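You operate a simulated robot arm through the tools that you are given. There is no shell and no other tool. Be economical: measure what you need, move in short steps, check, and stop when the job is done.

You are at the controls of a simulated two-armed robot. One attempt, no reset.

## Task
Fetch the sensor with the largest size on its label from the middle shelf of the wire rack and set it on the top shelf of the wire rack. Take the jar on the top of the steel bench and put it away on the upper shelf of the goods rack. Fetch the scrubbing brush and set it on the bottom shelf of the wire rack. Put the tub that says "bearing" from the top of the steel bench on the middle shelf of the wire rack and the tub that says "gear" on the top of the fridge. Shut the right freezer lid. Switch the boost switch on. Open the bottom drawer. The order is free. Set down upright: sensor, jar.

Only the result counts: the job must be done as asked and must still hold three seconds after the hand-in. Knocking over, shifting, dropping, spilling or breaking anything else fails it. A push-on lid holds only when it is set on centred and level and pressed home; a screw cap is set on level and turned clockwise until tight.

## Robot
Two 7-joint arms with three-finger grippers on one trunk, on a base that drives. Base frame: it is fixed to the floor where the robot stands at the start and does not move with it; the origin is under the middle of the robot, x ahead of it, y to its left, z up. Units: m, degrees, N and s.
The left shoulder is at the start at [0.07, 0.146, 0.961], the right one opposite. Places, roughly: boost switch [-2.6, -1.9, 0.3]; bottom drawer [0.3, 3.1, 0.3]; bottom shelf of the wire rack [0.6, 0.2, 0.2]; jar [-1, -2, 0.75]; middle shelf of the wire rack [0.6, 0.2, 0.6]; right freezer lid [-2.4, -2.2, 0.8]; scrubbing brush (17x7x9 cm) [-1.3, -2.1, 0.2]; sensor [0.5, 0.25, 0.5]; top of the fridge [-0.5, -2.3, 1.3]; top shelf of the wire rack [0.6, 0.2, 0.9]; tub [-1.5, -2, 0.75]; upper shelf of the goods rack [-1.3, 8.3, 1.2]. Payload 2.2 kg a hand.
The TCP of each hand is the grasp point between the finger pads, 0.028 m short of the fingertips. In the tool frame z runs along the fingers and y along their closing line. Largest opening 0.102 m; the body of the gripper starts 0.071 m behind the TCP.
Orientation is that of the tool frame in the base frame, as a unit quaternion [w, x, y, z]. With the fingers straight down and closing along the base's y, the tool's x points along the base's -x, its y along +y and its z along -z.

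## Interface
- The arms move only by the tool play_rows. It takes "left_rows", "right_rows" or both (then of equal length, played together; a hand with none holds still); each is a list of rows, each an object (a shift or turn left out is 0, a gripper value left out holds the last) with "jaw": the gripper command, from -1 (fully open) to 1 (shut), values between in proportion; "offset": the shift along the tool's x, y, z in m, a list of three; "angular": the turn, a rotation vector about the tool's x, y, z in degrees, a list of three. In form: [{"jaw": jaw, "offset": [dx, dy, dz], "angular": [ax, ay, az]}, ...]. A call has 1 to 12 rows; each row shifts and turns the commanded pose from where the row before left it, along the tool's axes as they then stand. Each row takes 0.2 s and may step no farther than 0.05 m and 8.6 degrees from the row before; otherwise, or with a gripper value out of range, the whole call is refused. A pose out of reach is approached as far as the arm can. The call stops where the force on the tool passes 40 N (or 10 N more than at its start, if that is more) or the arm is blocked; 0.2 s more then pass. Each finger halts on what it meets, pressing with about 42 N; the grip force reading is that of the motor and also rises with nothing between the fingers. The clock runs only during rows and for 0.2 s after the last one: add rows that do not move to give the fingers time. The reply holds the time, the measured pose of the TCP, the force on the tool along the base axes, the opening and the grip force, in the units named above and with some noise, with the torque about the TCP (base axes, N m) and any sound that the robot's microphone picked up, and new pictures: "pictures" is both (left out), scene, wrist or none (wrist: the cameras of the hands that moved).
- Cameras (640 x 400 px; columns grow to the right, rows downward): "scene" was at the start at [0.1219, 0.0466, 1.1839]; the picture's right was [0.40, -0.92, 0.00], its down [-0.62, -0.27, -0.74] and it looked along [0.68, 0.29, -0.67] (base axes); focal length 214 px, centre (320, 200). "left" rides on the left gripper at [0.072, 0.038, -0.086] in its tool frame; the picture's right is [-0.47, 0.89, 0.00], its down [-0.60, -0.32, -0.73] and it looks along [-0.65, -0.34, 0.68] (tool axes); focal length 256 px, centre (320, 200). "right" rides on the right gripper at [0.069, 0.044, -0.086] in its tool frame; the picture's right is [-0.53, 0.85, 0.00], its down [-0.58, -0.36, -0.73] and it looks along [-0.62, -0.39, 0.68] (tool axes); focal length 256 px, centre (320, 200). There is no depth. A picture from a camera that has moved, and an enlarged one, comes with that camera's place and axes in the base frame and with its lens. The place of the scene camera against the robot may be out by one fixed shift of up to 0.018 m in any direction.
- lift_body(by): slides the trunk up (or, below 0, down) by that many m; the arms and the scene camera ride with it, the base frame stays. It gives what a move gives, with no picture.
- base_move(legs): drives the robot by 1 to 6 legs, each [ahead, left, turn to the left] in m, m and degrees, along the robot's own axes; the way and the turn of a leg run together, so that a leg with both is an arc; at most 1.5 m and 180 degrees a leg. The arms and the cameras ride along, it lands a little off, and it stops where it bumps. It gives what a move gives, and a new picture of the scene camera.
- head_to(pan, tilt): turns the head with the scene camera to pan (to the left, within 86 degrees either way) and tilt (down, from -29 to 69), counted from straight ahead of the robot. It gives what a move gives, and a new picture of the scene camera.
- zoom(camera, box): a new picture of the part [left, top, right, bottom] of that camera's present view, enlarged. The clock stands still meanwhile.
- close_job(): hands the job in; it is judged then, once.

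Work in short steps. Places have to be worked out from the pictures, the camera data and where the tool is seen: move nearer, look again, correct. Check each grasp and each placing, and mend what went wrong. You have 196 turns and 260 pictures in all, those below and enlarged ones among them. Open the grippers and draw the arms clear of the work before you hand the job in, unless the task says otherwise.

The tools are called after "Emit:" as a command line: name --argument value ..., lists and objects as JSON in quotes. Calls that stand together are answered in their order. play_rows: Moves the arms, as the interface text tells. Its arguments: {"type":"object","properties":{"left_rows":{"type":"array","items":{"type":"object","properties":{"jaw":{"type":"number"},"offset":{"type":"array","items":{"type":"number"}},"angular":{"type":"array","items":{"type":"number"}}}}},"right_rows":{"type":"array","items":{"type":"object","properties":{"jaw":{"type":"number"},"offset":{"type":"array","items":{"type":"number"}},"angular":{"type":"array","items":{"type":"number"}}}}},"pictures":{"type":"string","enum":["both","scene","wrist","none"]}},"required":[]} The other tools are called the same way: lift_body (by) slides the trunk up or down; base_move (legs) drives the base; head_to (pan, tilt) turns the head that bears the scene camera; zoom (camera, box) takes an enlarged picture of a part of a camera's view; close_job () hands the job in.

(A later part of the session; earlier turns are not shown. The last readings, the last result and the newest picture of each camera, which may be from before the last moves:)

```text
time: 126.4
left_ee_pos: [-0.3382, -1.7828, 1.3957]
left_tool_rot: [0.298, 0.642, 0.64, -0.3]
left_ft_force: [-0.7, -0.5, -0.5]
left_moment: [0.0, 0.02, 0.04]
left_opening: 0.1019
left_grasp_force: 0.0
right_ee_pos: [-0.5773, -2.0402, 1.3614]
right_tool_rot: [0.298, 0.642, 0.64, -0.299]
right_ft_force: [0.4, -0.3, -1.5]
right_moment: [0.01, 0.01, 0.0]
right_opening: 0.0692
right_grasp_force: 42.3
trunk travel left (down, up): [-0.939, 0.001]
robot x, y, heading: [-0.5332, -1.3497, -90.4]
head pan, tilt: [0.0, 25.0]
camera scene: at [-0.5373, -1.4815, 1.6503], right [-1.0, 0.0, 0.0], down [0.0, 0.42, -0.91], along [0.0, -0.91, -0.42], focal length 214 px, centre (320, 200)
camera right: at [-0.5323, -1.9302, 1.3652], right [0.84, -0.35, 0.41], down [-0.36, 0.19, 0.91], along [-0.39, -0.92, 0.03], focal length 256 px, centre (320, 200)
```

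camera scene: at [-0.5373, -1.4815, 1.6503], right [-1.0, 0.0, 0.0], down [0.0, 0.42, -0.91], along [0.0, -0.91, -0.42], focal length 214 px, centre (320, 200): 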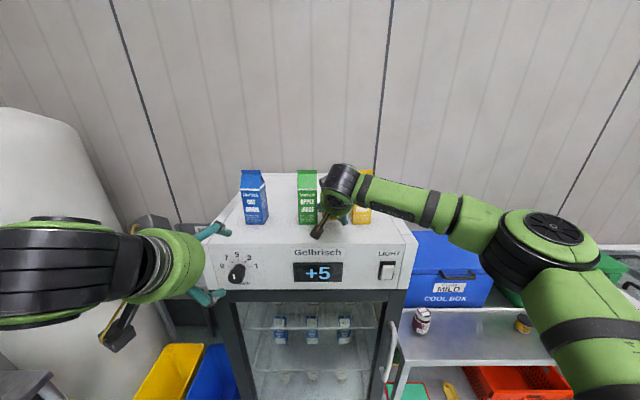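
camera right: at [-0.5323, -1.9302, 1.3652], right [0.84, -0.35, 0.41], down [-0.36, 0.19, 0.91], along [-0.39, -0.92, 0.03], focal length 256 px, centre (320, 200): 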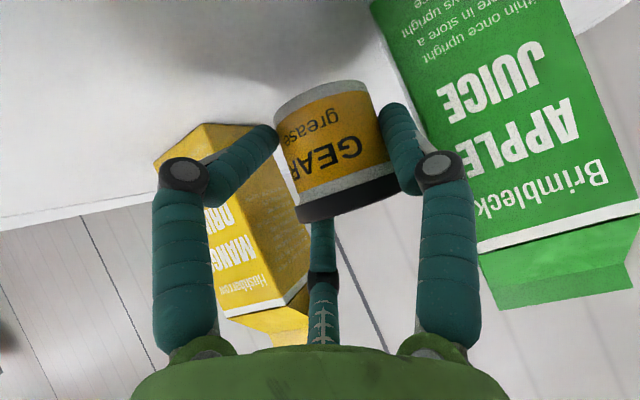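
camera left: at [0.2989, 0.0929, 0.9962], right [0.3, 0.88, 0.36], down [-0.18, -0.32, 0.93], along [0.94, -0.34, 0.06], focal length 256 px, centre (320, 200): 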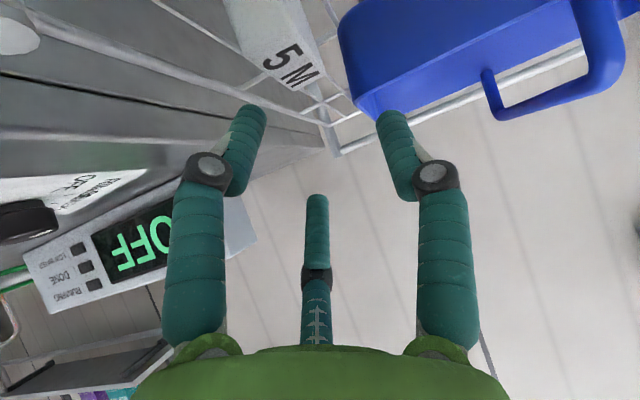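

The fingertips are close to the cartons. I pull back 12 mm and lower in small steps until contact.

Emit:
play_rows --right_rows '[{"offset": [0.0077, 0, -0.0092]}, {"offset": [0.003, 0, 0.0026]}, {"offset": [0.003, 0, 0.0026]}, {"offset": [0.0023, 0, 0.0019]}, {"offset": [0.0023, 0, 0.0019]}]' --pictures "none"

```text
time: 127.6
left_ee_pos: [-0.3387, -1.7819, 1.3949]
left_tool_rot: [0.299, 0.642, 0.639, -0.3]
left_ft_force: [0.8, 0.8, -0.4]
left_moment: [0.02, 0.02, -0.01]
left_opening: 0.102
left_grasp_force: 0.1
right_ee_pos: [-0.5753, -2.0272, 1.3497]
right_tool_rot: [0.298, 0.642, 0.64, -0.3]
right_ft_force: [-0.4, 0.4, -1.4]
right_moment: [0.03, 0.0, -0.03]
right_opening: 0.0688
right_grasp_force: 42.0
trunk travel left (down, up): [-0.939, 0.001]
robot x, y, heading: [-0.5332, -1.3524, -90.4]
head pan, tilt: [0.0, 25.0]
```

Emit:
play_rows --right_rows '[{"offset": [0.0023, 0, 0.0019]}, {"offset": [0.0023, 0, 0.0019]}, {"offset": [0.0023, 0, 0.0019]}, {"offset": [0.0023, 0, 0.0019]}]' --pictures "wrist"

```text
time: 128.6
left_ee_pos: [-0.3382, -1.7808, 1.3957]
left_tool_rot: [0.299, 0.643, 0.638, -0.301]
left_ft_force: [0.9, 0.0, -0.3]
left_moment: [-0.02, -0.01, 0.03]
left_opening: 0.1021
left_grasp_force: 0.1
right_ee_pos: [-0.5754, -2.0277, 1.3394]
right_tool_rot: [0.299, 0.642, 0.64, -0.299]
right_ft_force: [0.0, -0.8, 1.1]
right_moment: [0.01, 0.03, 0.02]
right_opening: 0.0679
right_grasp_force: 41.9
trunk travel left (down, up): [-0.939, 0.001]
robot x, y, heading: [-0.5322, -1.3501, -90.2]
head pan, tilt: [0.0, 25.0]
camera right: at [-0.5324, -1.9165, 1.3415], right [0.84, -0.35, 0.41], down [-0.36, 0.19, 0.91], along [-0.39, -0.92, 0.04], focal length 256 px, centre (320, 200)
```

right: 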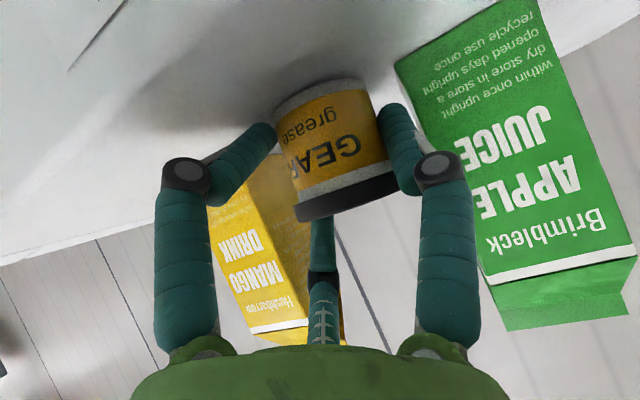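

Contact has begun (force rose by 2.5 N). One more 2 mm, then release gently and retreat.

Emit:
play_rows --right_rows '[{"offset": [0.0015, 0, 0.0013]}, {}, {"jaw": -0.45}, {"jaw": -0.6}, {"jaw": -0.7}, {}]' --pictures "wrist"

```text
time: 130.0
left_ee_pos: [-0.3375, -1.7814, 1.3952]
left_tool_rot: [0.299, 0.642, 0.639, -0.301]
left_ft_force: [-0.2, -0.4, 0.2]
left_moment: [0.01, 0.0, -0.02]
left_opening: 0.1017
left_grasp_force: 0.1
right_ee_pos: [-0.5757, -2.028, 1.3357]
right_tool_rot: [0.298, 0.642, 0.64, -0.299]
right_ft_force: [0.0, -1.1, 2.2]
right_moment: [0.0, 0.01, 0.05]
right_opening: 0.0897
right_grasp_force: 0.1
trunk travel left (down, up): [-0.939, 0.001]
robot x, y, heading: [-0.5306, -1.3489, -90.4]
head pan, tilt: [0.0, 25.0]
camera right: at [-0.5321, -1.9163, 1.3388], right [0.84, -0.35, 0.41], down [-0.36, 0.19, 0.91], along [-0.39, -0.92, 0.03], focal length 256 px, centre (320, 200)
```

right: 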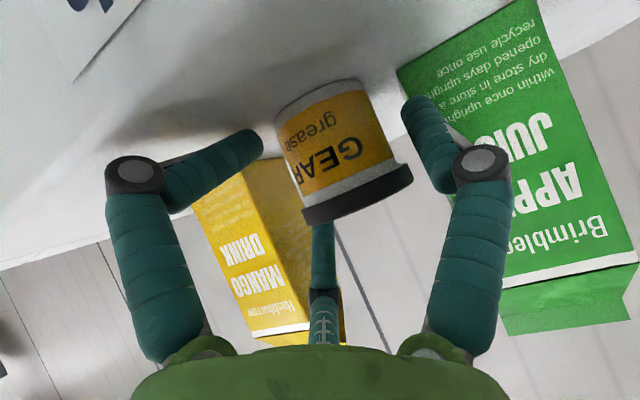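

Released. I back straight off and check the tub on the fridge.

Emit:
base_move --legs '[[-0.4, 0, 0]]'

Emit:
zoom --camera "scene" --box '[200, 120, 420, 260]'

```text
time: 132.4
left_ee_pos: [-0.3362, -1.3875, 1.3949]
left_tool_rot: [0.297, 0.643, 0.639, -0.3]
left_ft_force: [-0.3, 0.4, -0.7]
left_moment: [0.04, 0.01, -0.02]
left_opening: 0.1018
left_grasp_force: 0.0
right_ee_pos: [-0.5746, -1.6333, 1.3331]
right_tool_rot: [0.296, 0.643, 0.64, -0.299]
right_ft_force: [0.3, -0.8, 0.6]
right_moment: [-0.03, -0.02, 0.01]
right_opening: 0.0865
right_grasp_force: 0.0
trunk travel left (down, up): [-0.939, 0.001]
robot x, y, heading: [-0.5251, -0.9501, -90.4]
head pan, tilt: [0.0, 25.0]
camera scene: at [-0.5355, -1.0868, 1.6501], right [-1.0, 0.01, 0.0], down [0.0, 0.42, -0.91], along [-0.01, -0.91, -0.42], focal length 214 px, centre (320, 200)
```

scene: 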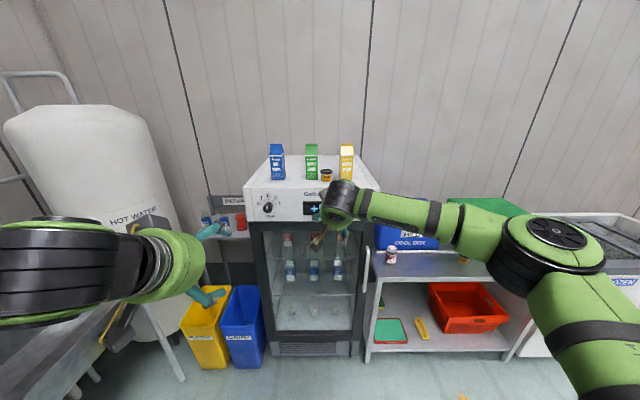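

```text
2.86 times, centred on (310, 190) of scene
camera zoom: at [-0.5355, -1.0868, 1.6501], right [-1.0, 0.01, 0.0], down [0.0, 0.42, -0.91], along [-0.01, -0.91, -0.42], focal length 613 px, centre (349, 229)
```

zoom: 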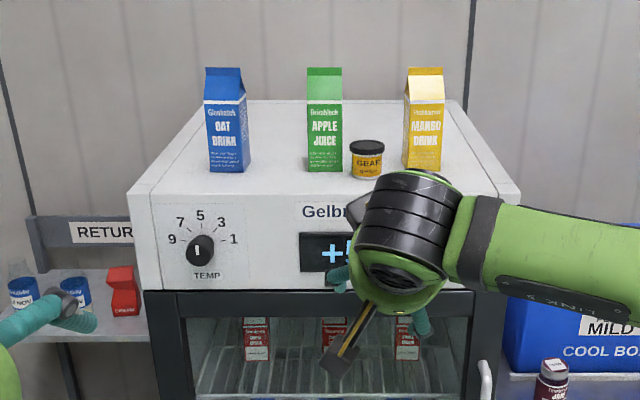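

GEAR stands on the fridge. Next the freezer: I retract the right hand, lower the trunk and drive over, looking at the lids and switch.

Emit:
play_rows --right_rows '[{"jaw": -1, "offset": [0.03, 0, -0.037]}, {"offset": [0.03, 0, -0.037]}, {"offset": [0.03, 0, -0.037]}, {"offset": [0.03, 0, -0.037]}, {"offset": [0.03, 0, -0.037]}]' --pictures "none"

Emit:
lift_body --by -0.3

Emit:
base_move --legs '[[0, -1.0, 0.4], [0, -0.8, 0]]'

Emit:
zoom --camera "scene" --box '[200, 150, 560, 375]'

```text
time: 133.6
left_ee_pos: [-0.3368, -1.3808, 1.3967]
left_tool_rot: [0.298, 0.643, 0.638, -0.301]
left_ft_force: [0.5, 0.0, 0.4]
left_moment: [-0.04, 0.01, 0.02]
left_opening: 0.102
left_grasp_force: 0.1
right_ee_pos: [-0.5721, -1.3891, 1.3407]
right_tool_rot: [0.298, 0.643, 0.639, -0.3]
right_ft_force: [0.8, 0.4, -0.5]
right_moment: [0.01, -0.01, 0.0]
right_opening: 0.102
right_grasp_force: 0.1
trunk travel left (down, up): [-0.939, 0.001]
robot x, y, heading: [-0.5317, -0.9546, -90.3]
head pan, tilt: [0.0, 25.0]
```

```text
time: 136.6
left_ee_pos: [-0.337, -1.3837, 1.0968]
left_tool_rot: [0.299, 0.643, 0.639, -0.299]
left_ft_force: [0.3, -0.4, 0.8]
left_moment: [-0.01, 0.02, -0.02]
left_opening: 0.1019
left_grasp_force: 0.1
right_ee_pos: [-0.5722, -1.3905, 1.038]
right_tool_rot: [0.298, 0.643, 0.639, -0.3]
right_ft_force: [0.6, 1.6, 1.1]
right_moment: [0.02, 0.0, 0.03]
right_opening: 0.102
right_grasp_force: 0.1
trunk travel left (down, up): [-0.639, 0.301]
robot x, y, heading: [-0.5271, -0.9554, -90.3]
head pan, tilt: [0.0, 25.0]
```

```text
time: 145.6
left_ee_pos: [-2.0983, -1.4032, 1.0957]
left_tool_rot: [0.305, 0.628, 0.653, -0.293]
left_ft_force: [-1.3, -0.1, 0.3]
left_moment: [0.0, 0.05, -0.01]
left_opening: 0.1019
left_grasp_force: 0.0
right_ee_pos: [-2.3336, -1.4201, 1.0388]
right_tool_rot: [0.305, 0.628, 0.654, -0.293]
right_ft_force: [0.6, 0.8, 0.6]
right_moment: [-0.02, 0.03, -0.02]
right_opening: 0.1019
right_grasp_force: 0.1
trunk travel left (down, up): [-0.639, 0.301]
robot x, y, heading: [-2.3113, -0.9814, -87.8]
head pan, tilt: [0.0, 25.0]
camera scene: at [-2.3095, -1.1113, 1.3505], right [-1.0, -0.04, 0.0], down [-0.02, 0.42, -0.91], along [0.04, -0.91, -0.42], focal length 214 px, centre (320, 200)
```

scene: 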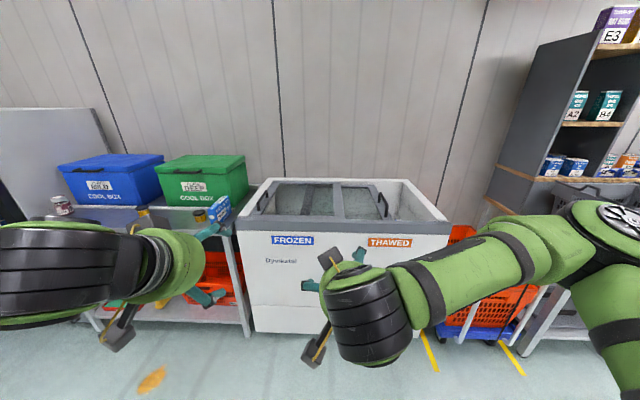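

```text
1.78 times, centred on (380, 262) of scene
camera zoom: at [-2.3095, -1.1113, 1.3505], right [-1.0, -0.04, 0.0], down [-0.02, 0.42, -0.91], along [0.04, -0.91, -0.42], focal length 381 px, centre (213, 89)
```

zoom: 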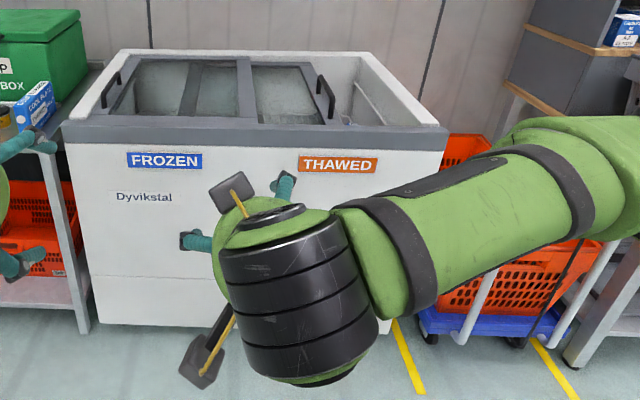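

The right sliding lid is pushed left, its bar handle at about (-2.60, -2.15). I close the right jaws and drive nearer to see the handle from the wrist camera.

Emit:
base_move --legs '[[0.45, -0.2, -2.2]]'

Emit:
play_rows --right_rows '[{"jaw": 1}, {}, {}, {}]' --pictures "wrist"

```text
time: 148.5
left_ee_pos: [-2.3054, -1.8622, 1.0952]
left_tool_rot: [0.3, 0.638, 0.643, -0.299]
left_ft_force: [0.2, -1.1, 0.4]
left_moment: [0.0, 0.0, -0.02]
left_opening: 0.1023
left_grasp_force: 0.3
right_ee_pos: [-2.5411, -1.8703, 1.0389]
right_tool_rot: [0.3, 0.638, 0.643, -0.298]
right_ft_force: [0.5, 1.0, 0.5]
right_moment: [0.0, 0.01, 0.01]
right_opening: 0.1019
right_grasp_force: 0.0
trunk travel left (down, up): [-0.639, 0.301]
robot x, y, heading: [-2.5055, -1.4349, -89.6]
head pan, tilt: [0.0, 25.0]
camera scene: at [-2.5081, -1.5626, 1.3505], right [-1.0, -0.01, 0.0], down [0.0, 0.42, -0.91], along [0.01, -0.91, -0.42], focal length 214 px, centre (320, 200)
```

scene: 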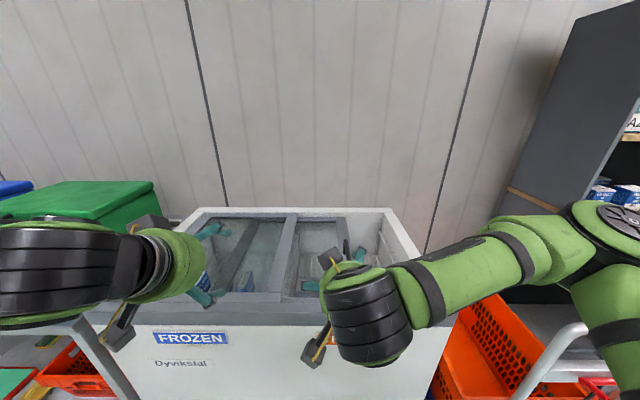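

```text
time: 149.5
left_ee_pos: [-2.3067, -1.8616, 1.0959]
left_tool_rot: [0.3, 0.639, 0.642, -0.299]
left_ft_force: [-0.2, -0.7, 0.2]
left_moment: [-0.01, -0.02, -0.04]
left_opening: 0.1019
left_grasp_force: 0.0
right_ee_pos: [-2.5426, -1.8721, 1.0386]
right_tool_rot: [0.3, 0.638, 0.643, -0.298]
right_ft_force: [0.3, 0.4, -0.3]
right_moment: [0.02, 0.0, -0.05]
right_opening: 0.0024
right_grasp_force: 31.3
trunk travel left (down, up): [-0.639, 0.301]
robot x, y, heading: [-2.506, -1.4353, -89.6]
head pan, tilt: [0.0, 25.0]
camera right: at [-2.4986, -1.7599, 1.0422], right [0.85, -0.34, 0.41], down [-0.37, 0.19, 0.91], along [-0.38, -0.92, 0.03], focal length 256 px, centre (320, 200)
```

right: 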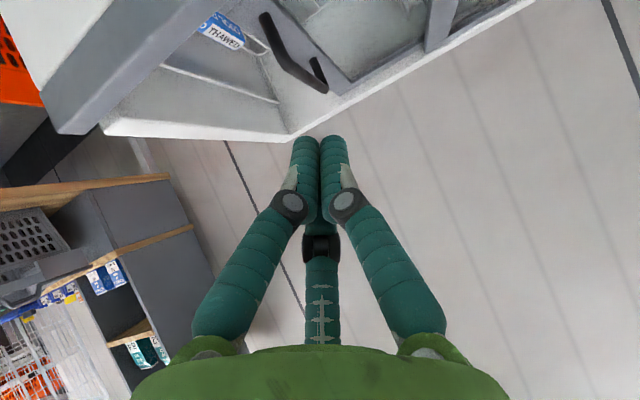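

The handle bar lies at x≈-2.60, y -2.04…-2.33, z≈0.84. I drive 12 cm closer, steepen the right hand to 20° from vertical, and bring the closed fingers to its left side.

Emit:
base_move --legs '[[0.12, 0, 0]]'

Emit:
play_rows --right_rows '[{"angular": [0, 7.5, 0]}, {"angular": [0, 7.5, 0]}, {"angular": [0, 7.5, 0]}, {"angular": [0, 7.5, 0]}, {"offset": [-0.018, 0.004, 0.0385]}, {"offset": [-0.018, 0.004, 0.0385]}, {"offset": [-0.018, 0.004, 0.0385]}, {"offset": [-0.018, 0.004, 0.0385]}, {}]' --pictures "both"

```text
time: 150.8
left_ee_pos: [-2.306, -1.9812, 1.0958]
left_tool_rot: [0.301, 0.639, 0.642, -0.3]
left_ft_force: [-0.4, 0.4, 0.2]
left_moment: [0.03, 0.0, 0.03]
left_opening: 0.1016
left_grasp_force: 0.0
right_ee_pos: [-2.5405, -1.99, 1.0403]
right_tool_rot: [0.3, 0.639, 0.642, -0.299]
right_ft_force: [-0.4, 0.7, -0.7]
right_moment: [0.03, -0.01, -0.02]
right_opening: 0.0021
right_grasp_force: 30.9
trunk travel left (down, up): [-0.639, 0.301]
robot x, y, heading: [-2.5052, -1.5514, -89.7]
head pan, tilt: [0.0, 25.0]
camera scene: at [-2.5076, -1.6818, 1.3507], right [-1.0, -0.01, 0.0], down [0.0, 0.42, -0.91], along [0.01, -0.91, -0.42], focal length 214 px, centre (320, 200)
```

scene: 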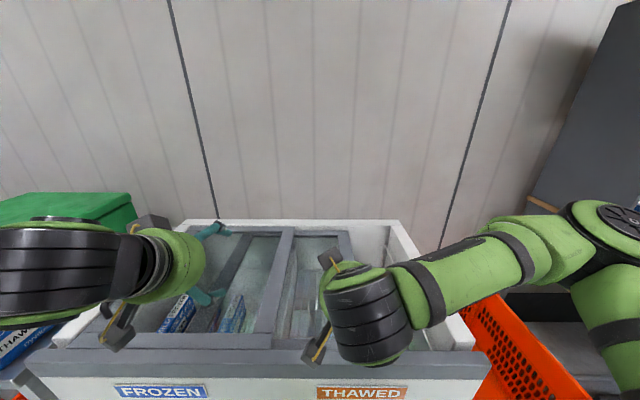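

```text
time: 152.8
left_ee_pos: [-2.3056, -1.9797, 1.0948]
left_tool_rot: [0.301, 0.639, 0.642, -0.3]
left_ft_force: [-0.8, 0.8, 0.5]
left_moment: [0.01, 0.0, 0.01]
left_opening: 0.1023
left_grasp_force: 0.1
right_ee_pos: [-2.5252, -2.1122, 0.9205]
right_tool_rot: [0.124, 0.693, 0.699, -0.122]
right_ft_force: [0.6, 0.2, 0.0]
right_moment: [-0.01, 0.01, 0.02]
right_opening: 0.0019
right_grasp_force: 31.6
trunk travel left (down, up): [-0.639, 0.301]
robot x, y, heading: [-2.5061, -1.5584, -90.0]
head pan, tilt: [0.0, 25.0]
camera scene: at [-2.5078, -1.6822, 1.3506], right [-1.0, -0.01, 0.0], down [0.0, 0.42, -0.91], along [0.01, -0.91, -0.42], focal length 214 px, centre (320, 200)
camera right: at [-2.4812, -2.0174, 0.9779], right [0.85, -0.49, 0.18], down [-0.36, -0.29, 0.88], along [-0.38, -0.82, -0.43], focal length 256 px, centre (320, 200)
```

scene: 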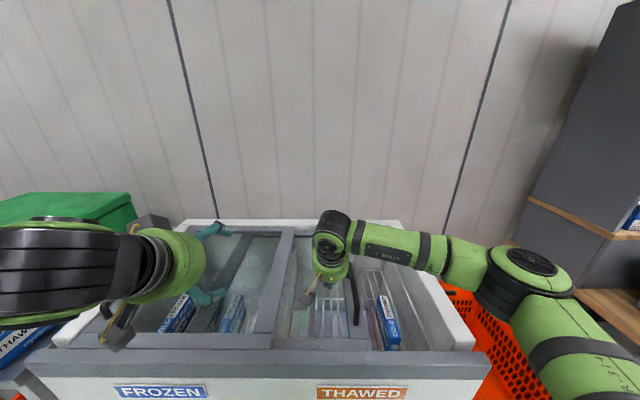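
right: 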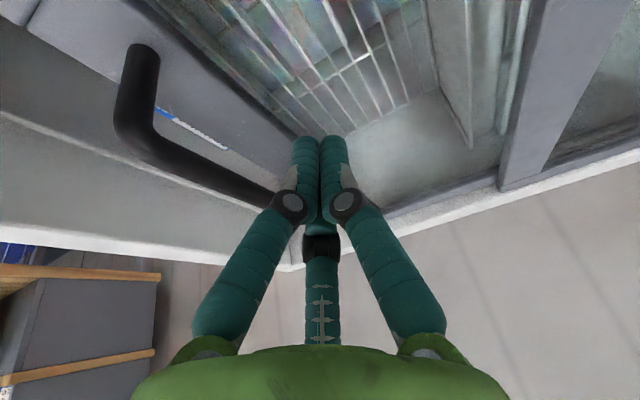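

The fingers are left of the handle with the bar at x≈-2.61. I lower 7.5 cm beside it, watching for contact.

Emit:
play_rows --right_rows '[{"offset": [0.0086, 0, 0.0235]}, {"offset": [0.0086, 0, 0.0235]}, {"offset": [0.0086, 0, 0.0235]}, {"offset": [0, -0.02, 0]}, {"offset": [0, -0.02, 0]}, {}]' --pictures "wrist"

```text
time: 154.2
left_ee_pos: [-2.3049, -1.9806, 1.0967]
left_tool_rot: [0.3, 0.639, 0.642, -0.299]
left_ft_force: [0.1, 0.2, 0.3]
left_moment: [0.01, 0.0, -0.05]
left_opening: 0.1019
left_grasp_force: 0.0
right_ee_pos: [-2.566, -2.1114, 0.8488]
right_tool_rot: [0.124, 0.693, 0.699, -0.125]
right_ft_force: [0.0, -0.7, 16.1]
right_moment: [0.07, 0.1, 0.18]
right_opening: 0.002
right_grasp_force: 31.4
trunk travel left (down, up): [-0.639, 0.301]
robot x, y, heading: [-2.5016, -1.5568, -89.7]
head pan, tilt: [0.0, 25.0]
camera right: at [-2.5221, -2.0162, 0.9048], right [0.85, -0.49, 0.18], down [-0.36, -0.29, 0.89], along [-0.38, -0.82, -0.42], focal length 256 px, centre (320, 200)
```

right: 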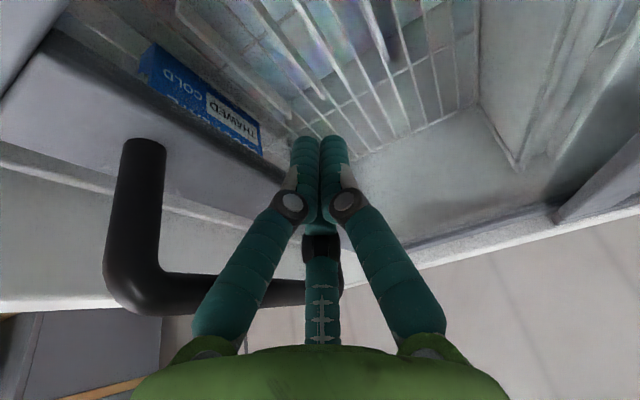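

The tips touch the glass (16 N). I lift 1 cm and push to the right.

Emit:
play_rows --right_rows '[{"offset": [-0.0034, 0, -0.0094]}, {"offset": [0, -0.018, 0]}, {"offset": [0, -0.018, 0]}, {"offset": [0, -0.018, 0]}, {"offset": [0, -0.018, 0]}, {"offset": [0, -0.018, 0]}, {"offset": [0, -0.018, 0]}, {"offset": [0, -0.018, 0]}]' --pictures "both"

```text
time: 156.0
left_ee_pos: [-2.3058, -1.9818, 1.0956]
left_tool_rot: [0.3, 0.639, 0.642, -0.299]
left_ft_force: [-0.2, -0.2, -0.1]
left_moment: [-0.02, 0.04, 0.02]
left_opening: 0.102
left_grasp_force: 0.1
right_ee_pos: [-2.6905, -2.1135, 0.8544]
right_tool_rot: [0.123, 0.694, 0.699, -0.122]
right_ft_force: [3.8, 1.8, 0.8]
right_moment: [-0.01, 0.1, -0.11]
right_opening: 0.0019
right_grasp_force: 31.4
trunk travel left (down, up): [-0.639, 0.301]
robot x, y, heading: [-2.5003, -1.5555, -89.6]
head pan, tilt: [0.0, 25.0]
camera scene: at [-2.5078, -1.6827, 1.3505], right [-1.0, -0.01, 0.0], down [0.0, 0.42, -0.91], along [0.01, -0.91, -0.42], focal length 214 px, centre (320, 200)
camera right: at [-2.6472, -2.0179, 0.9125], right [0.85, -0.5, 0.18], down [-0.36, -0.29, 0.88], along [-0.38, -0.82, -0.43], focal length 256 px, centre (320, 200)
```

scene: 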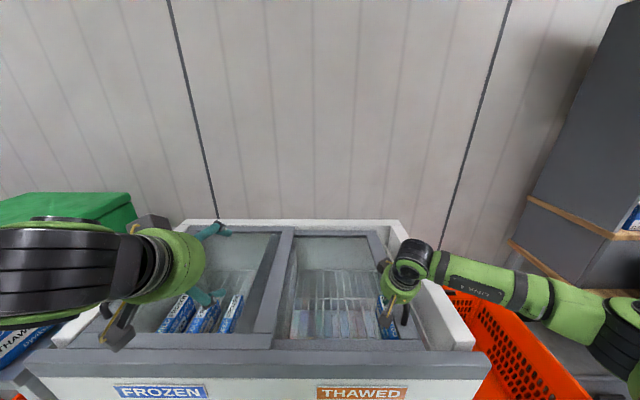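
right: 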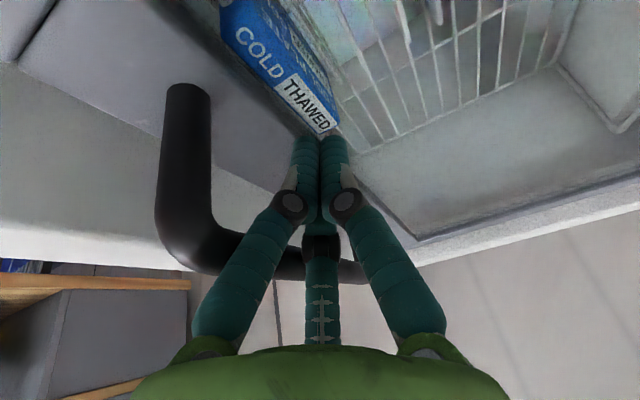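

The lid slides well. I keep pushing until it stops.

Emit:
play_rows --right_rows '[{"offset": [0, -0.015, 0]}, {"offset": [0, -0.015, 0]}, {"offset": [0, -0.015, 0]}, {"offset": [0, -0.015, 0]}, {"offset": [0, -0.015, 0]}, {"offset": [0, -0.015, 0]}]' --pictures "both"

```text
time: 157.3
left_ee_pos: [-2.3034, -1.9799, 1.0962]
left_tool_rot: [0.3, 0.639, 0.643, -0.298]
left_ft_force: [-0.5, -0.1, 0.5]
left_moment: [0.02, -0.02, 0.05]
left_opening: 0.102
left_grasp_force: 0.1
right_ee_pos: [-2.7493, -2.1126, 0.8556]
right_tool_rot: [0.135, 0.685, 0.708, -0.111]
right_ft_force: [18.1, -0.6, 4.5]
right_moment: [0.47, 0.6, -0.45]
right_opening: 0.002
right_grasp_force: 31.4
trunk travel left (down, up): [-0.639, 0.301]
robot x, y, heading: [-2.502, -1.5556, -89.5]
head pan, tilt: [0.0, 25.0]
stopped in row 6 (right hand): the force on the tool passed its limit at 45 N (the readings are from after the stop); the commanded pose is now the measured one
camera scene: at [-2.5065, -1.6828, 1.3507], right [-1.0, -0.01, 0.0], down [0.0, 0.42, -0.91], along [0.01, -0.91, -0.42], focal length 214 px, centre (320, 200)
camera right: at [-2.7112, -2.0166, 0.9144], right [0.86, -0.47, 0.21], down [-0.38, -0.3, 0.88], along [-0.35, -0.83, -0.44], focal length 256 px, centre (320, 200)
```

scene: 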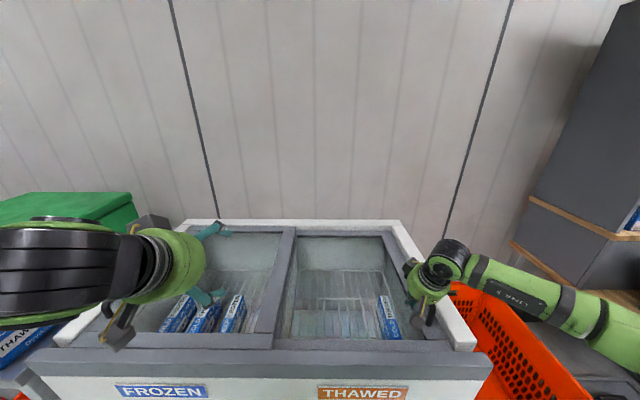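
right: 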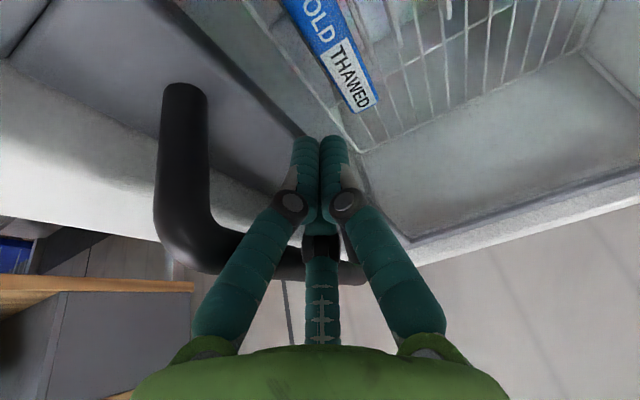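

The lid hit its end stop — the right side is shut. I withdraw the hand up, back off, and lower the trunk to look at the boost switch.

Emit:
play_rows --right_rows '[{"offset": [0, 0.02, 0]}, {"offset": [-0.013, 0, -0.037]}, {"offset": [-0.013, 0, -0.037]}, {"offset": [-0.013, 0, -0.037]}, {"offset": [-0.013, 0, -0.037]}, {"offset": [0.03, 0, -0.02]}, {"offset": [0.03, 0.02, -0.02]}]' --pictures "none"

Emit:
base_move --legs '[[-0.5, 0, 0]]'

Emit:
lift_body --by -0.4

Emit:
head_to --pan 0 --tilt 35

```text
time: 158.9
left_ee_pos: [-2.3042, -1.9816, 1.0963]
left_tool_rot: [0.3, 0.638, 0.643, -0.3]
left_ft_force: [-0.3, 0.9, 0.3]
left_moment: [-0.02, 0.03, -0.01]
left_opening: 0.1021
left_grasp_force: 0.0
right_ee_pos: [-2.7201, -2.0375, 1.0294]
right_tool_rot: [0.13, 0.688, 0.705, -0.115]
right_ft_force: [-0.2, 0.2, -0.8]
right_moment: [-0.03, 0.01, -0.02]
right_opening: 0.002
right_grasp_force: 31.1
trunk travel left (down, up): [-0.639, 0.301]
robot x, y, heading: [-2.5009, -1.5536, -89.7]
head pan, tilt: [0.0, 25.0]
```

```text
time: 161.8
left_ee_pos: [-2.3077, -1.4947, 1.0959]
left_tool_rot: [0.301, 0.637, 0.644, -0.297]
left_ft_force: [0.1, -0.1, -0.1]
left_moment: [-0.02, 0.0, 0.03]
left_opening: 0.1019
left_grasp_force: 0.0
right_ee_pos: [-2.7261, -1.5517, 1.0294]
right_tool_rot: [0.13, 0.686, 0.707, -0.114]
right_ft_force: [-1.2, -0.5, 0.1]
right_moment: [0.0, 0.01, 0.01]
right_opening: 0.0022
right_grasp_force: 31.4
trunk travel left (down, up): [-0.639, 0.301]
robot x, y, heading: [-2.5078, -1.0664, -89.1]
head pan, tilt: [0.0, 25.0]
camera scene: at [-2.5113, -1.1959, 1.3504], right [-1.0, -0.01, 0.0], down [-0.01, 0.42, -0.91], along [0.01, -0.91, -0.42], focal length 214 px, centre (320, 200)
```

scene: 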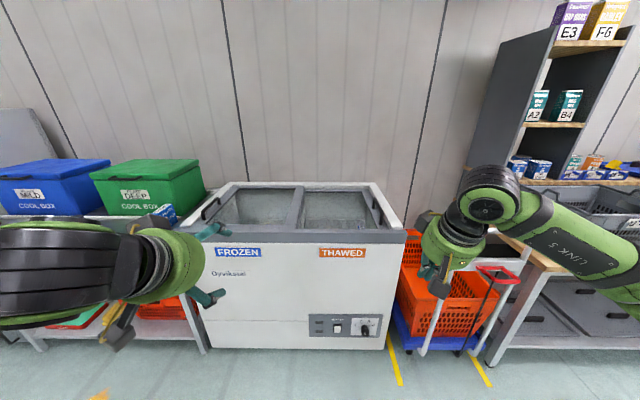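

```text
time: 165.6
left_ee_pos: [-2.3077, -1.4932, 0.6957]
left_tool_rot: [0.301, 0.637, 0.644, -0.298]
left_ft_force: [0.8, 0.0, 0.2]
left_moment: [0.0, 0.0, 0.0]
left_opening: 0.1018
left_grasp_force: 0.1
right_ee_pos: [-2.7253, -1.5525, 0.6285]
right_tool_rot: [0.129, 0.687, 0.706, -0.115]
right_ft_force: [0.2, -0.6, 0.0]
right_moment: [-0.01, 0.04, -0.01]
right_opening: 0.002
right_grasp_force: 30.9
trunk travel left (down, up): [-0.239, 0.701]
robot x, y, heading: [-2.5086, -1.0662, -89.2]
head pan, tilt: [0.0, 25.0]
```

```text
time: 166.3
left_ee_pos: [-2.3074, -1.4931, 0.6952]
left_tool_rot: [0.301, 0.637, 0.644, -0.298]
left_ft_force: [-0.3, 0.2, 0.0]
left_moment: [0.0, 0.03, 0.02]
left_opening: 0.102
left_grasp_force: 0.0
right_ee_pos: [-2.7261, -1.5516, 0.6299]
right_tool_rot: [0.13, 0.686, 0.707, -0.114]
right_ft_force: [-0.1, 0.2, 0.4]
right_moment: [0.0, -0.04, 0.02]
right_opening: 0.002
right_grasp_force: 31.7
trunk travel left (down, up): [-0.239, 0.701]
robot x, y, heading: [-2.5077, -1.0655, -89.3]
head pan, tilt: [0.0, 35.0]
camera scene: at [-2.5113, -1.1914, 0.9348], right [-1.0, -0.01, 0.0], down [-0.01, 0.57, -0.82], along [0.01, -0.82, -0.57], focal length 214 px, centre (320, 200)
```

scene: 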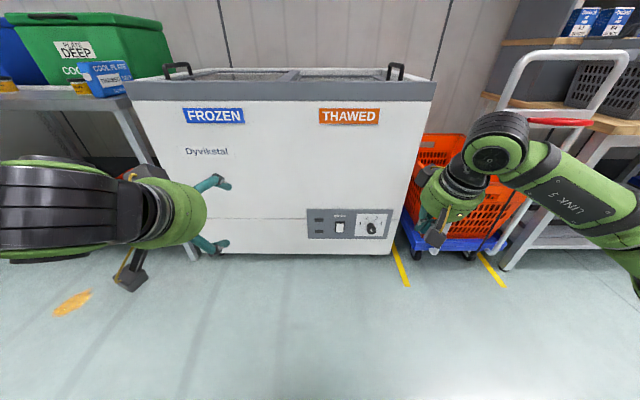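

Emit:
zoom --camera "scene" --box '[295, 200, 405, 245]'

```text
5.82 times, centred on (350, 222) of scene
camera zoom: at [-2.5113, -1.1914, 0.9348], right [-1.0, -0.01, 0.0], down [-0.01, 0.57, -0.82], along [0.01, -0.82, -0.57], focal length 1248 px, centre (146, 69)
```

zoom: 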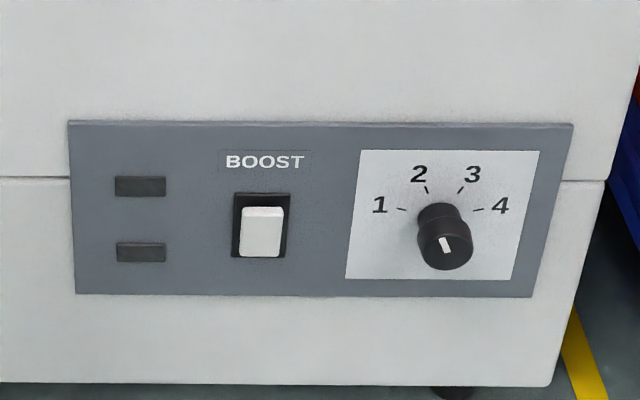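

The lamp that was red is now dark (lid shut). The BOOST rocker is near (-2.6, -1.93, 0.26). I turn the right hand horizontal and lower the trunk.

Emit:
play_rows --right_rows '[{"angular": [0, -7.8, 0]}, {"angular": [0, -7.8, 0]}, {"angular": [0, -7.8, 0]}, {"angular": [0, -7.8, 0]}, {"angular": [0, -7.8, 0]}, {"angular": [0, -7.8, 0]}, {"angular": [0, -7.8, 0]}, {"angular": [0, -7.8, 0]}, {"angular": [0, -7.8, 0]}, {"offset": [0.04, 0, 0]}, {"offset": [0.04, 0, 0]}]' --pictures "none"

Emit:
lift_body --by -0.23

Emit:
zoom --camera "right" --box '[0, 0, 640, 400]'

```text
time: 168.7
left_ee_pos: [-2.3076, -1.4929, 0.6953]
left_tool_rot: [0.301, 0.637, 0.644, -0.297]
left_ft_force: [-0.5, -0.1, 0.1]
left_moment: [-0.03, -0.04, -0.01]
left_opening: 0.1021
left_grasp_force: 0.0
right_ee_pos: [-2.7273, -1.5748, 0.6098]
right_tool_rot: [0.419, 0.572, 0.583, -0.397]
right_ft_force: [-0.1, -0.3, 0.6]
right_moment: [0.02, -0.01, 0.03]
right_opening: 0.0022
right_grasp_force: 31.6
right hand out of reach, approached as far as the arm can: row 6, 7, 8, 9, 10, 11
trunk travel left (down, up): [-0.239, 0.701]
robot x, y, heading: [-2.5119, -1.064, -89.4]
head pan, tilt: [0.0, 35.0]
```

```text
time: 171.1
left_ee_pos: [-2.3076, -1.4932, 0.4667]
left_tool_rot: [0.301, 0.637, 0.644, -0.298]
left_ft_force: [0.1, 0.1, -0.1]
left_moment: [-0.02, -0.03, 0.03]
left_opening: 0.102
left_grasp_force: 0.1
right_ee_pos: [-2.7279, -1.5759, 0.3803]
right_tool_rot: [0.42, 0.571, 0.584, -0.396]
right_ft_force: [0.0, 0.2, -0.9]
right_moment: [-0.02, 0.0, 0.02]
right_opening: 0.0021
right_grasp_force: 31.5
trunk travel left (down, up): [-0.009, 0.931]
robot x, y, heading: [-2.5096, -1.0686, -89.4]
head pan, tilt: [0.0, 35.0]
```

```text
1.00 times, centred on (320, 200) of right (not enlarged: the box is as wide or as high as the picture)
camera zoom: at [-2.6864, -1.4689, 0.3454], right [0.84, -0.15, 0.52], down [-0.39, 0.48, 0.78], along [-0.37, -0.86, 0.35], focal length 256 px, centre (320, 200)
```

zoom: 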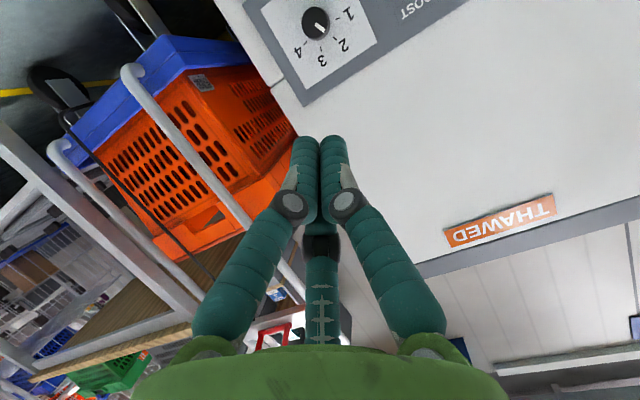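

Knob triangulates to (-2.73, -1.91, 0.27), so the rocker is at about (-2.594, -1.925, 0.27). I move the closed fingers in front of it.

Emit:
play_rows --right_rows '[{"offset": [0.0123, 0.0268, 0.0351]}, {"offset": [0.0123, 0.0268, 0.0351]}, {"offset": [0.0123, 0.0268, 0.0351]}, {"offset": [0.0123, 0.0268, 0.0351]}, {"offset": [0.0123, 0.0268, 0.0351]}, {}]' --pictures "both"

```text
time: 172.5
left_ee_pos: [-2.308, -1.4933, 0.4654]
left_tool_rot: [0.301, 0.637, 0.645, -0.297]
left_ft_force: [0.0, -0.2, -0.6]
left_moment: [0.0, 0.04, -0.04]
left_opening: 0.1023
left_grasp_force: 0.0
right_ee_pos: [-2.6993, -1.6457, 0.3701]
right_tool_rot: [0.417, 0.574, 0.585, -0.394]
right_ft_force: [0.5, -0.7, 0.0]
right_moment: [-0.03, 0.03, 0.0]
right_opening: 0.0022
right_grasp_force: 31.2
right hand out of reach, approached as far as the arm can: row 1, 2, 3, 4, 5
trunk travel left (down, up): [-0.009, 0.931]
robot x, y, heading: [-2.5072, -1.0641, -89.4]
head pan, tilt: [0.0, 35.0]
camera scene: at [-2.5113, -1.1914, 0.7047], right [-1.0, -0.01, 0.0], down [-0.01, 0.57, -0.82], along [0.01, -0.82, -0.57], focal length 214 px, centre (320, 200)
camera right: at [-2.658, -1.5396, 0.3368], right [0.84, -0.16, 0.52], down [-0.39, 0.48, 0.79], along [-0.37, -0.86, 0.34], focal length 256 px, centre (320, 200)
```

scene: 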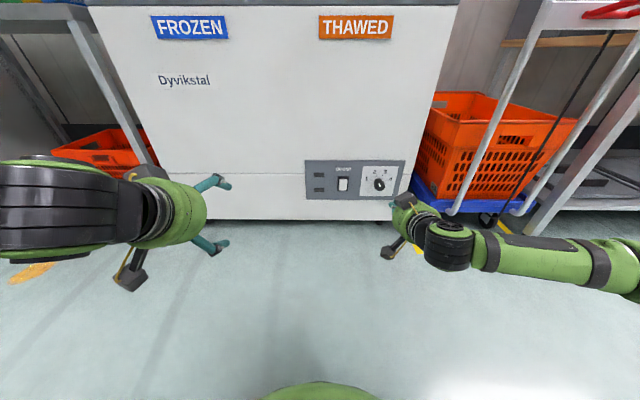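
right: 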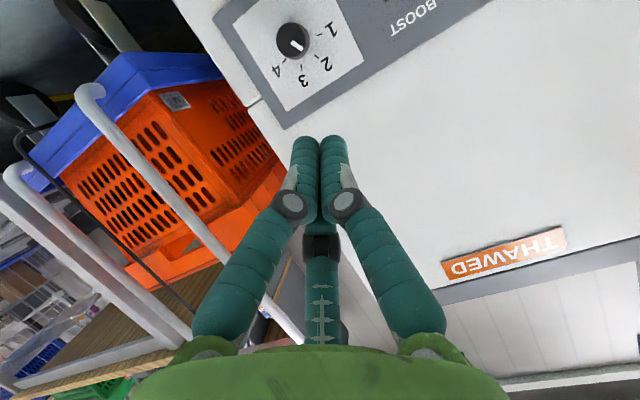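

The arm refuses inward motion here, so I use the base: left 10.5 cm and ahead 12 cm, then lower the hand.

Emit:
base_move --legs '[[0.12, 0.105, -0.4]]'

Emit:
play_rows --right_rows '[{"offset": [0.024, 0, 0.0073], "angular": [0, 3, 0]}, {"offset": [0.024, 0, 0.0073], "angular": [0, 3, 0]}, {"offset": [0.024, 0, 0.0073], "angular": [0, 3, 0]}, {"offset": [0.024, 0, 0.0073], "angular": [0, 3, 0]}, {}]' --pictures "wrist"

```text
time: 173.9
left_ee_pos: [-2.2063, -1.6154, 0.4663]
left_tool_rot: [0.3, 0.64, 0.642, -0.299]
left_ft_force: [0.8, 1.7, 0.2]
left_moment: [0.03, 0.01, 0.02]
left_opening: 0.1022
left_grasp_force: 0.1
right_ee_pos: [-2.5977, -1.7655, 0.3699]
right_tool_rot: [0.415, 0.576, 0.582, -0.396]
right_ft_force: [-0.3, 0.0, 0.6]
right_moment: [0.02, 0.01, -0.03]
right_opening: 0.0022
right_grasp_force: 30.8
trunk travel left (down, up): [-0.009, 0.931]
robot x, y, heading: [-2.4034, -1.1894, -90.0]
head pan, tilt: [0.0, 35.0]
camera scene: at [-2.4075, -1.312, 0.7047], right [-1.0, 0.0, 0.0], down [0.0, 0.57, -0.82], along [0.0, -0.82, -0.57], focal length 214 px, centre (320, 200)
```

scene: 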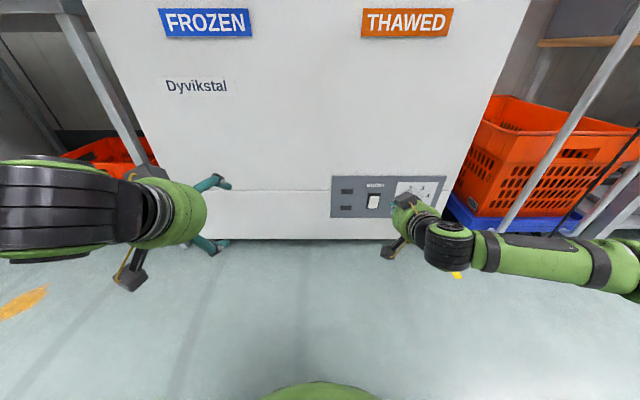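

```text
time: 175.2
left_ee_pos: [-2.2065, -1.6159, 0.466]
left_tool_rot: [0.3, 0.639, 0.642, -0.298]
left_ft_force: [0.8, -0.3, 0.2]
left_moment: [0.01, -0.01, 0.01]
left_opening: 0.1023
left_grasp_force: 0.1
right_ee_pos: [-2.5969, -1.7499, 0.2705]
right_tool_rot: [0.351, 0.615, 0.623, -0.333]
right_ft_force: [-0.1, 0.8, 0.2]
right_moment: [-0.02, -0.01, 0.0]
right_opening: 0.002
right_grasp_force: 31.4
trunk travel left (down, up): [-0.009, 0.931]
robot x, y, heading: [-2.4006, -1.1915, -90.0]
head pan, tilt: [0.0, 35.0]
camera right: at [-2.5555, -1.6397, 0.2599], right [0.84, -0.26, 0.47], down [-0.39, 0.31, 0.87], along [-0.37, -0.92, 0.16], focal length 256 px, centre (320, 200)
```

right: 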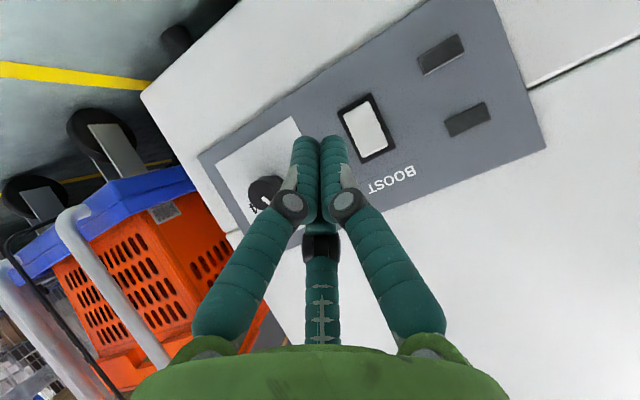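

Now the rocker is close in view; I zoom to see its state.

Emit:
zoom --camera "right" --box '[320, 80, 440, 200]'

```text
3.33 times, centred on (380, 140) of right
camera zoom: at [-2.5555, -1.6397, 0.2599], right [0.84, -0.26, 0.47], down [-0.39, 0.31, 0.87], along [-0.37, -0.92, 0.16], focal length 853 px, centre (120, 400)
```

zoom: 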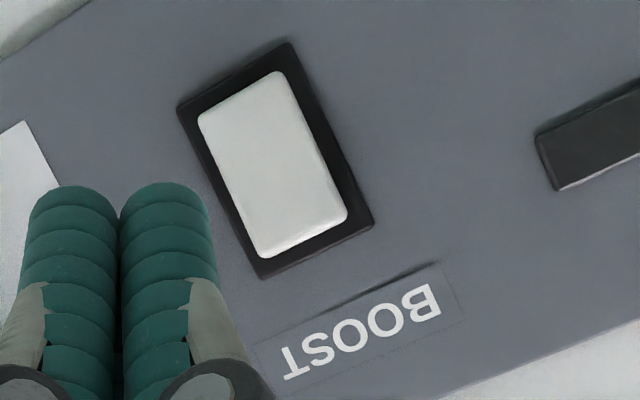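

The rocker's tilt is hard to judge; I'll press its upper half first (center ≈(-2.586, 0.262)). I bring the fingertips close in front.

Emit:
play_rows --right_rows '[{"offset": [-0.0269, 0.0037, 0.0325]}, {"offset": [-0.0269, 0.0037, 0.0325]}, {"offset": [-0.0269, 0.0037, 0.0325]}, {}]' --pictures "wrist"

```text
time: 176.2
left_ee_pos: [-2.2058, -1.6159, 0.4649]
left_tool_rot: [0.299, 0.64, 0.641, -0.3]
left_ft_force: [0.0, 0.5, 0.3]
left_moment: [-0.01, -0.02, 0.04]
left_opening: 0.1018
left_grasp_force: 0.1
right_ee_pos: [-2.5842, -1.8771, 0.2902]
right_tool_rot: [0.353, 0.613, 0.623, -0.333]
right_ft_force: [0.0, 0.9, -0.3]
right_moment: [0.02, -0.02, -0.02]
right_opening: 0.002
right_grasp_force: 31.1
trunk travel left (down, up): [-0.009, 0.931]
robot x, y, heading: [-2.4037, -1.1825, -90.1]
head pan, tilt: [0.0, 35.0]
camera right: at [-2.5428, -1.7665, 0.2777], right [0.84, -0.26, 0.47], down [-0.39, 0.31, 0.87], along [-0.37, -0.92, 0.16], focal length 256 px, centre (320, 200)
```

right: 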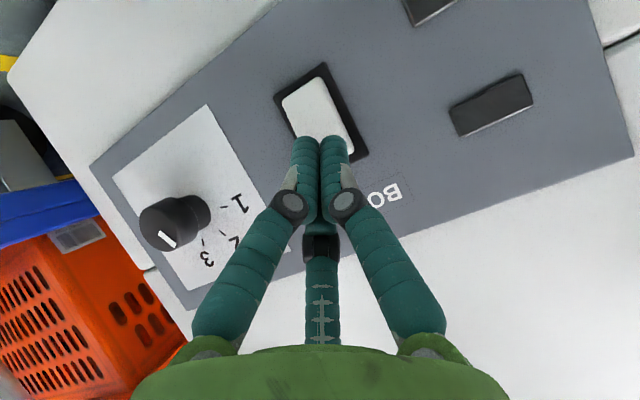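

Tips are at the rocker's upper half. I press forward in small steps.

Emit:
play_rows --right_rows '[{"offset": [-0.0015, 0.004, 0.0085]}, {"offset": [-0.0041, 0, 0.0069]}, {"offset": [-0.0041, 0, 0.0069]}, {"offset": [-0.0041, 0, 0.0069]}]' --pictures "wrist"

```text
time: 177.2
left_ee_pos: [-2.206, -1.6158, 0.4664]
left_tool_rot: [0.301, 0.639, 0.642, -0.299]
left_ft_force: [0.1, -0.1, -0.3]
left_moment: [0.01, -0.01, -0.01]
left_opening: 0.1018
left_grasp_force: 0.1
right_ee_pos: [-2.5787, -1.9077, 0.2843]
right_tool_rot: [0.352, 0.614, 0.623, -0.333]
right_ft_force: [-0.6, 0.0, -1.4]
right_moment: [0.0, 0.02, 0.01]
right_opening: 0.002
right_grasp_force: 31.4
trunk travel left (down, up): [-0.009, 0.931]
robot x, y, heading: [-2.4007, -1.1895, -89.8]
head pan, tilt: [0.0, 35.0]
camera right: at [-2.5383, -1.7969, 0.2736], right [0.84, -0.26, 0.47], down [-0.39, 0.31, 0.87], along [-0.37, -0.92, 0.16], focal length 256 px, centre (320, 200)
```

right: 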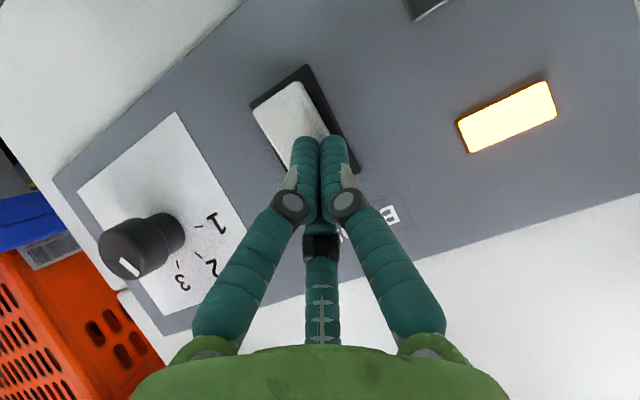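

The lamp lit amber and the rocker flipped: boost is on. I back straight off and drive over to the bench to look at the brush from low.

Emit:
base_move --legs '[[-0.3, 0, 0], [0, 1.0, 0]]'

Emit:
zoom --camera "scene" --box '[180, 60, 500, 260]'

```text
time: 184.0
left_ee_pos: [-1.1928, -1.3265, 0.4659]
left_tool_rot: [0.298, 0.643, 0.638, -0.301]
left_ft_force: [0.2, -0.2, -0.4]
left_moment: [0.04, 0.02, 0.02]
left_opening: 0.1021
left_grasp_force: 0.2
right_ee_pos: [-1.5685, -1.616, 0.2855]
right_tool_rot: [0.351, 0.617, 0.62, -0.335]
right_ft_force: [0.4, 0.9, -0.1]
right_moment: [0.02, -0.01, 0.02]
right_opening: 0.0022
right_grasp_force: 31.5
trunk travel left (down, up): [-0.009, 0.931]
robot x, y, heading: [-1.3841, -0.8965, -90.6]
head pan, tilt: [0.0, 35.0]
camera scene: at [-1.3906, -1.0224, 0.7047], right [-1.0, 0.01, 0.0], down [0.0, 0.57, -0.82], along [-0.01, -0.82, -0.57], focal length 214 px, centre (320, 200)
```

scene: 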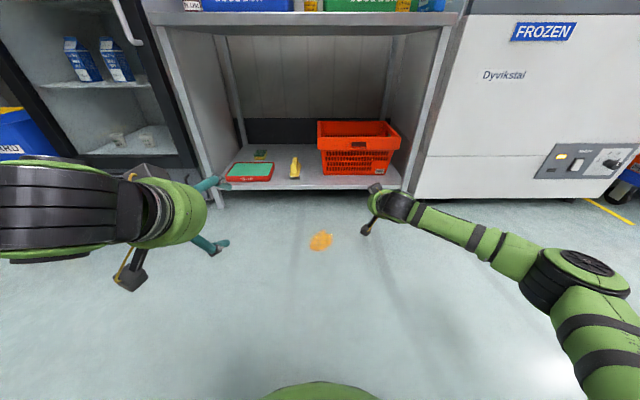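

```text
2.00 times, centred on (340, 160) of scene
camera zoom: at [-1.3906, -1.0224, 0.7047], right [-1.0, 0.01, 0.0], down [0.0, 0.57, -0.82], along [-0.01, -0.82, -0.57], focal length 429 px, centre (280, 280)
```

zoom: 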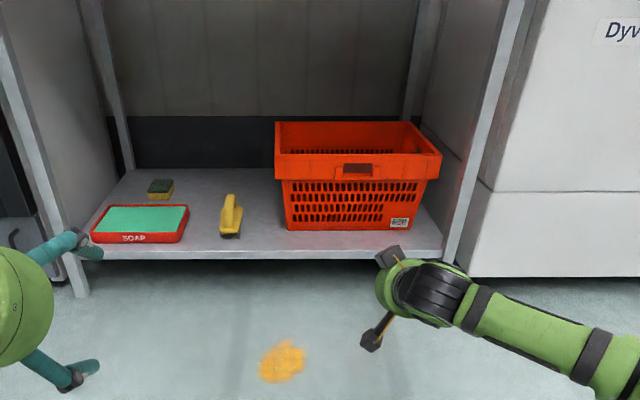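

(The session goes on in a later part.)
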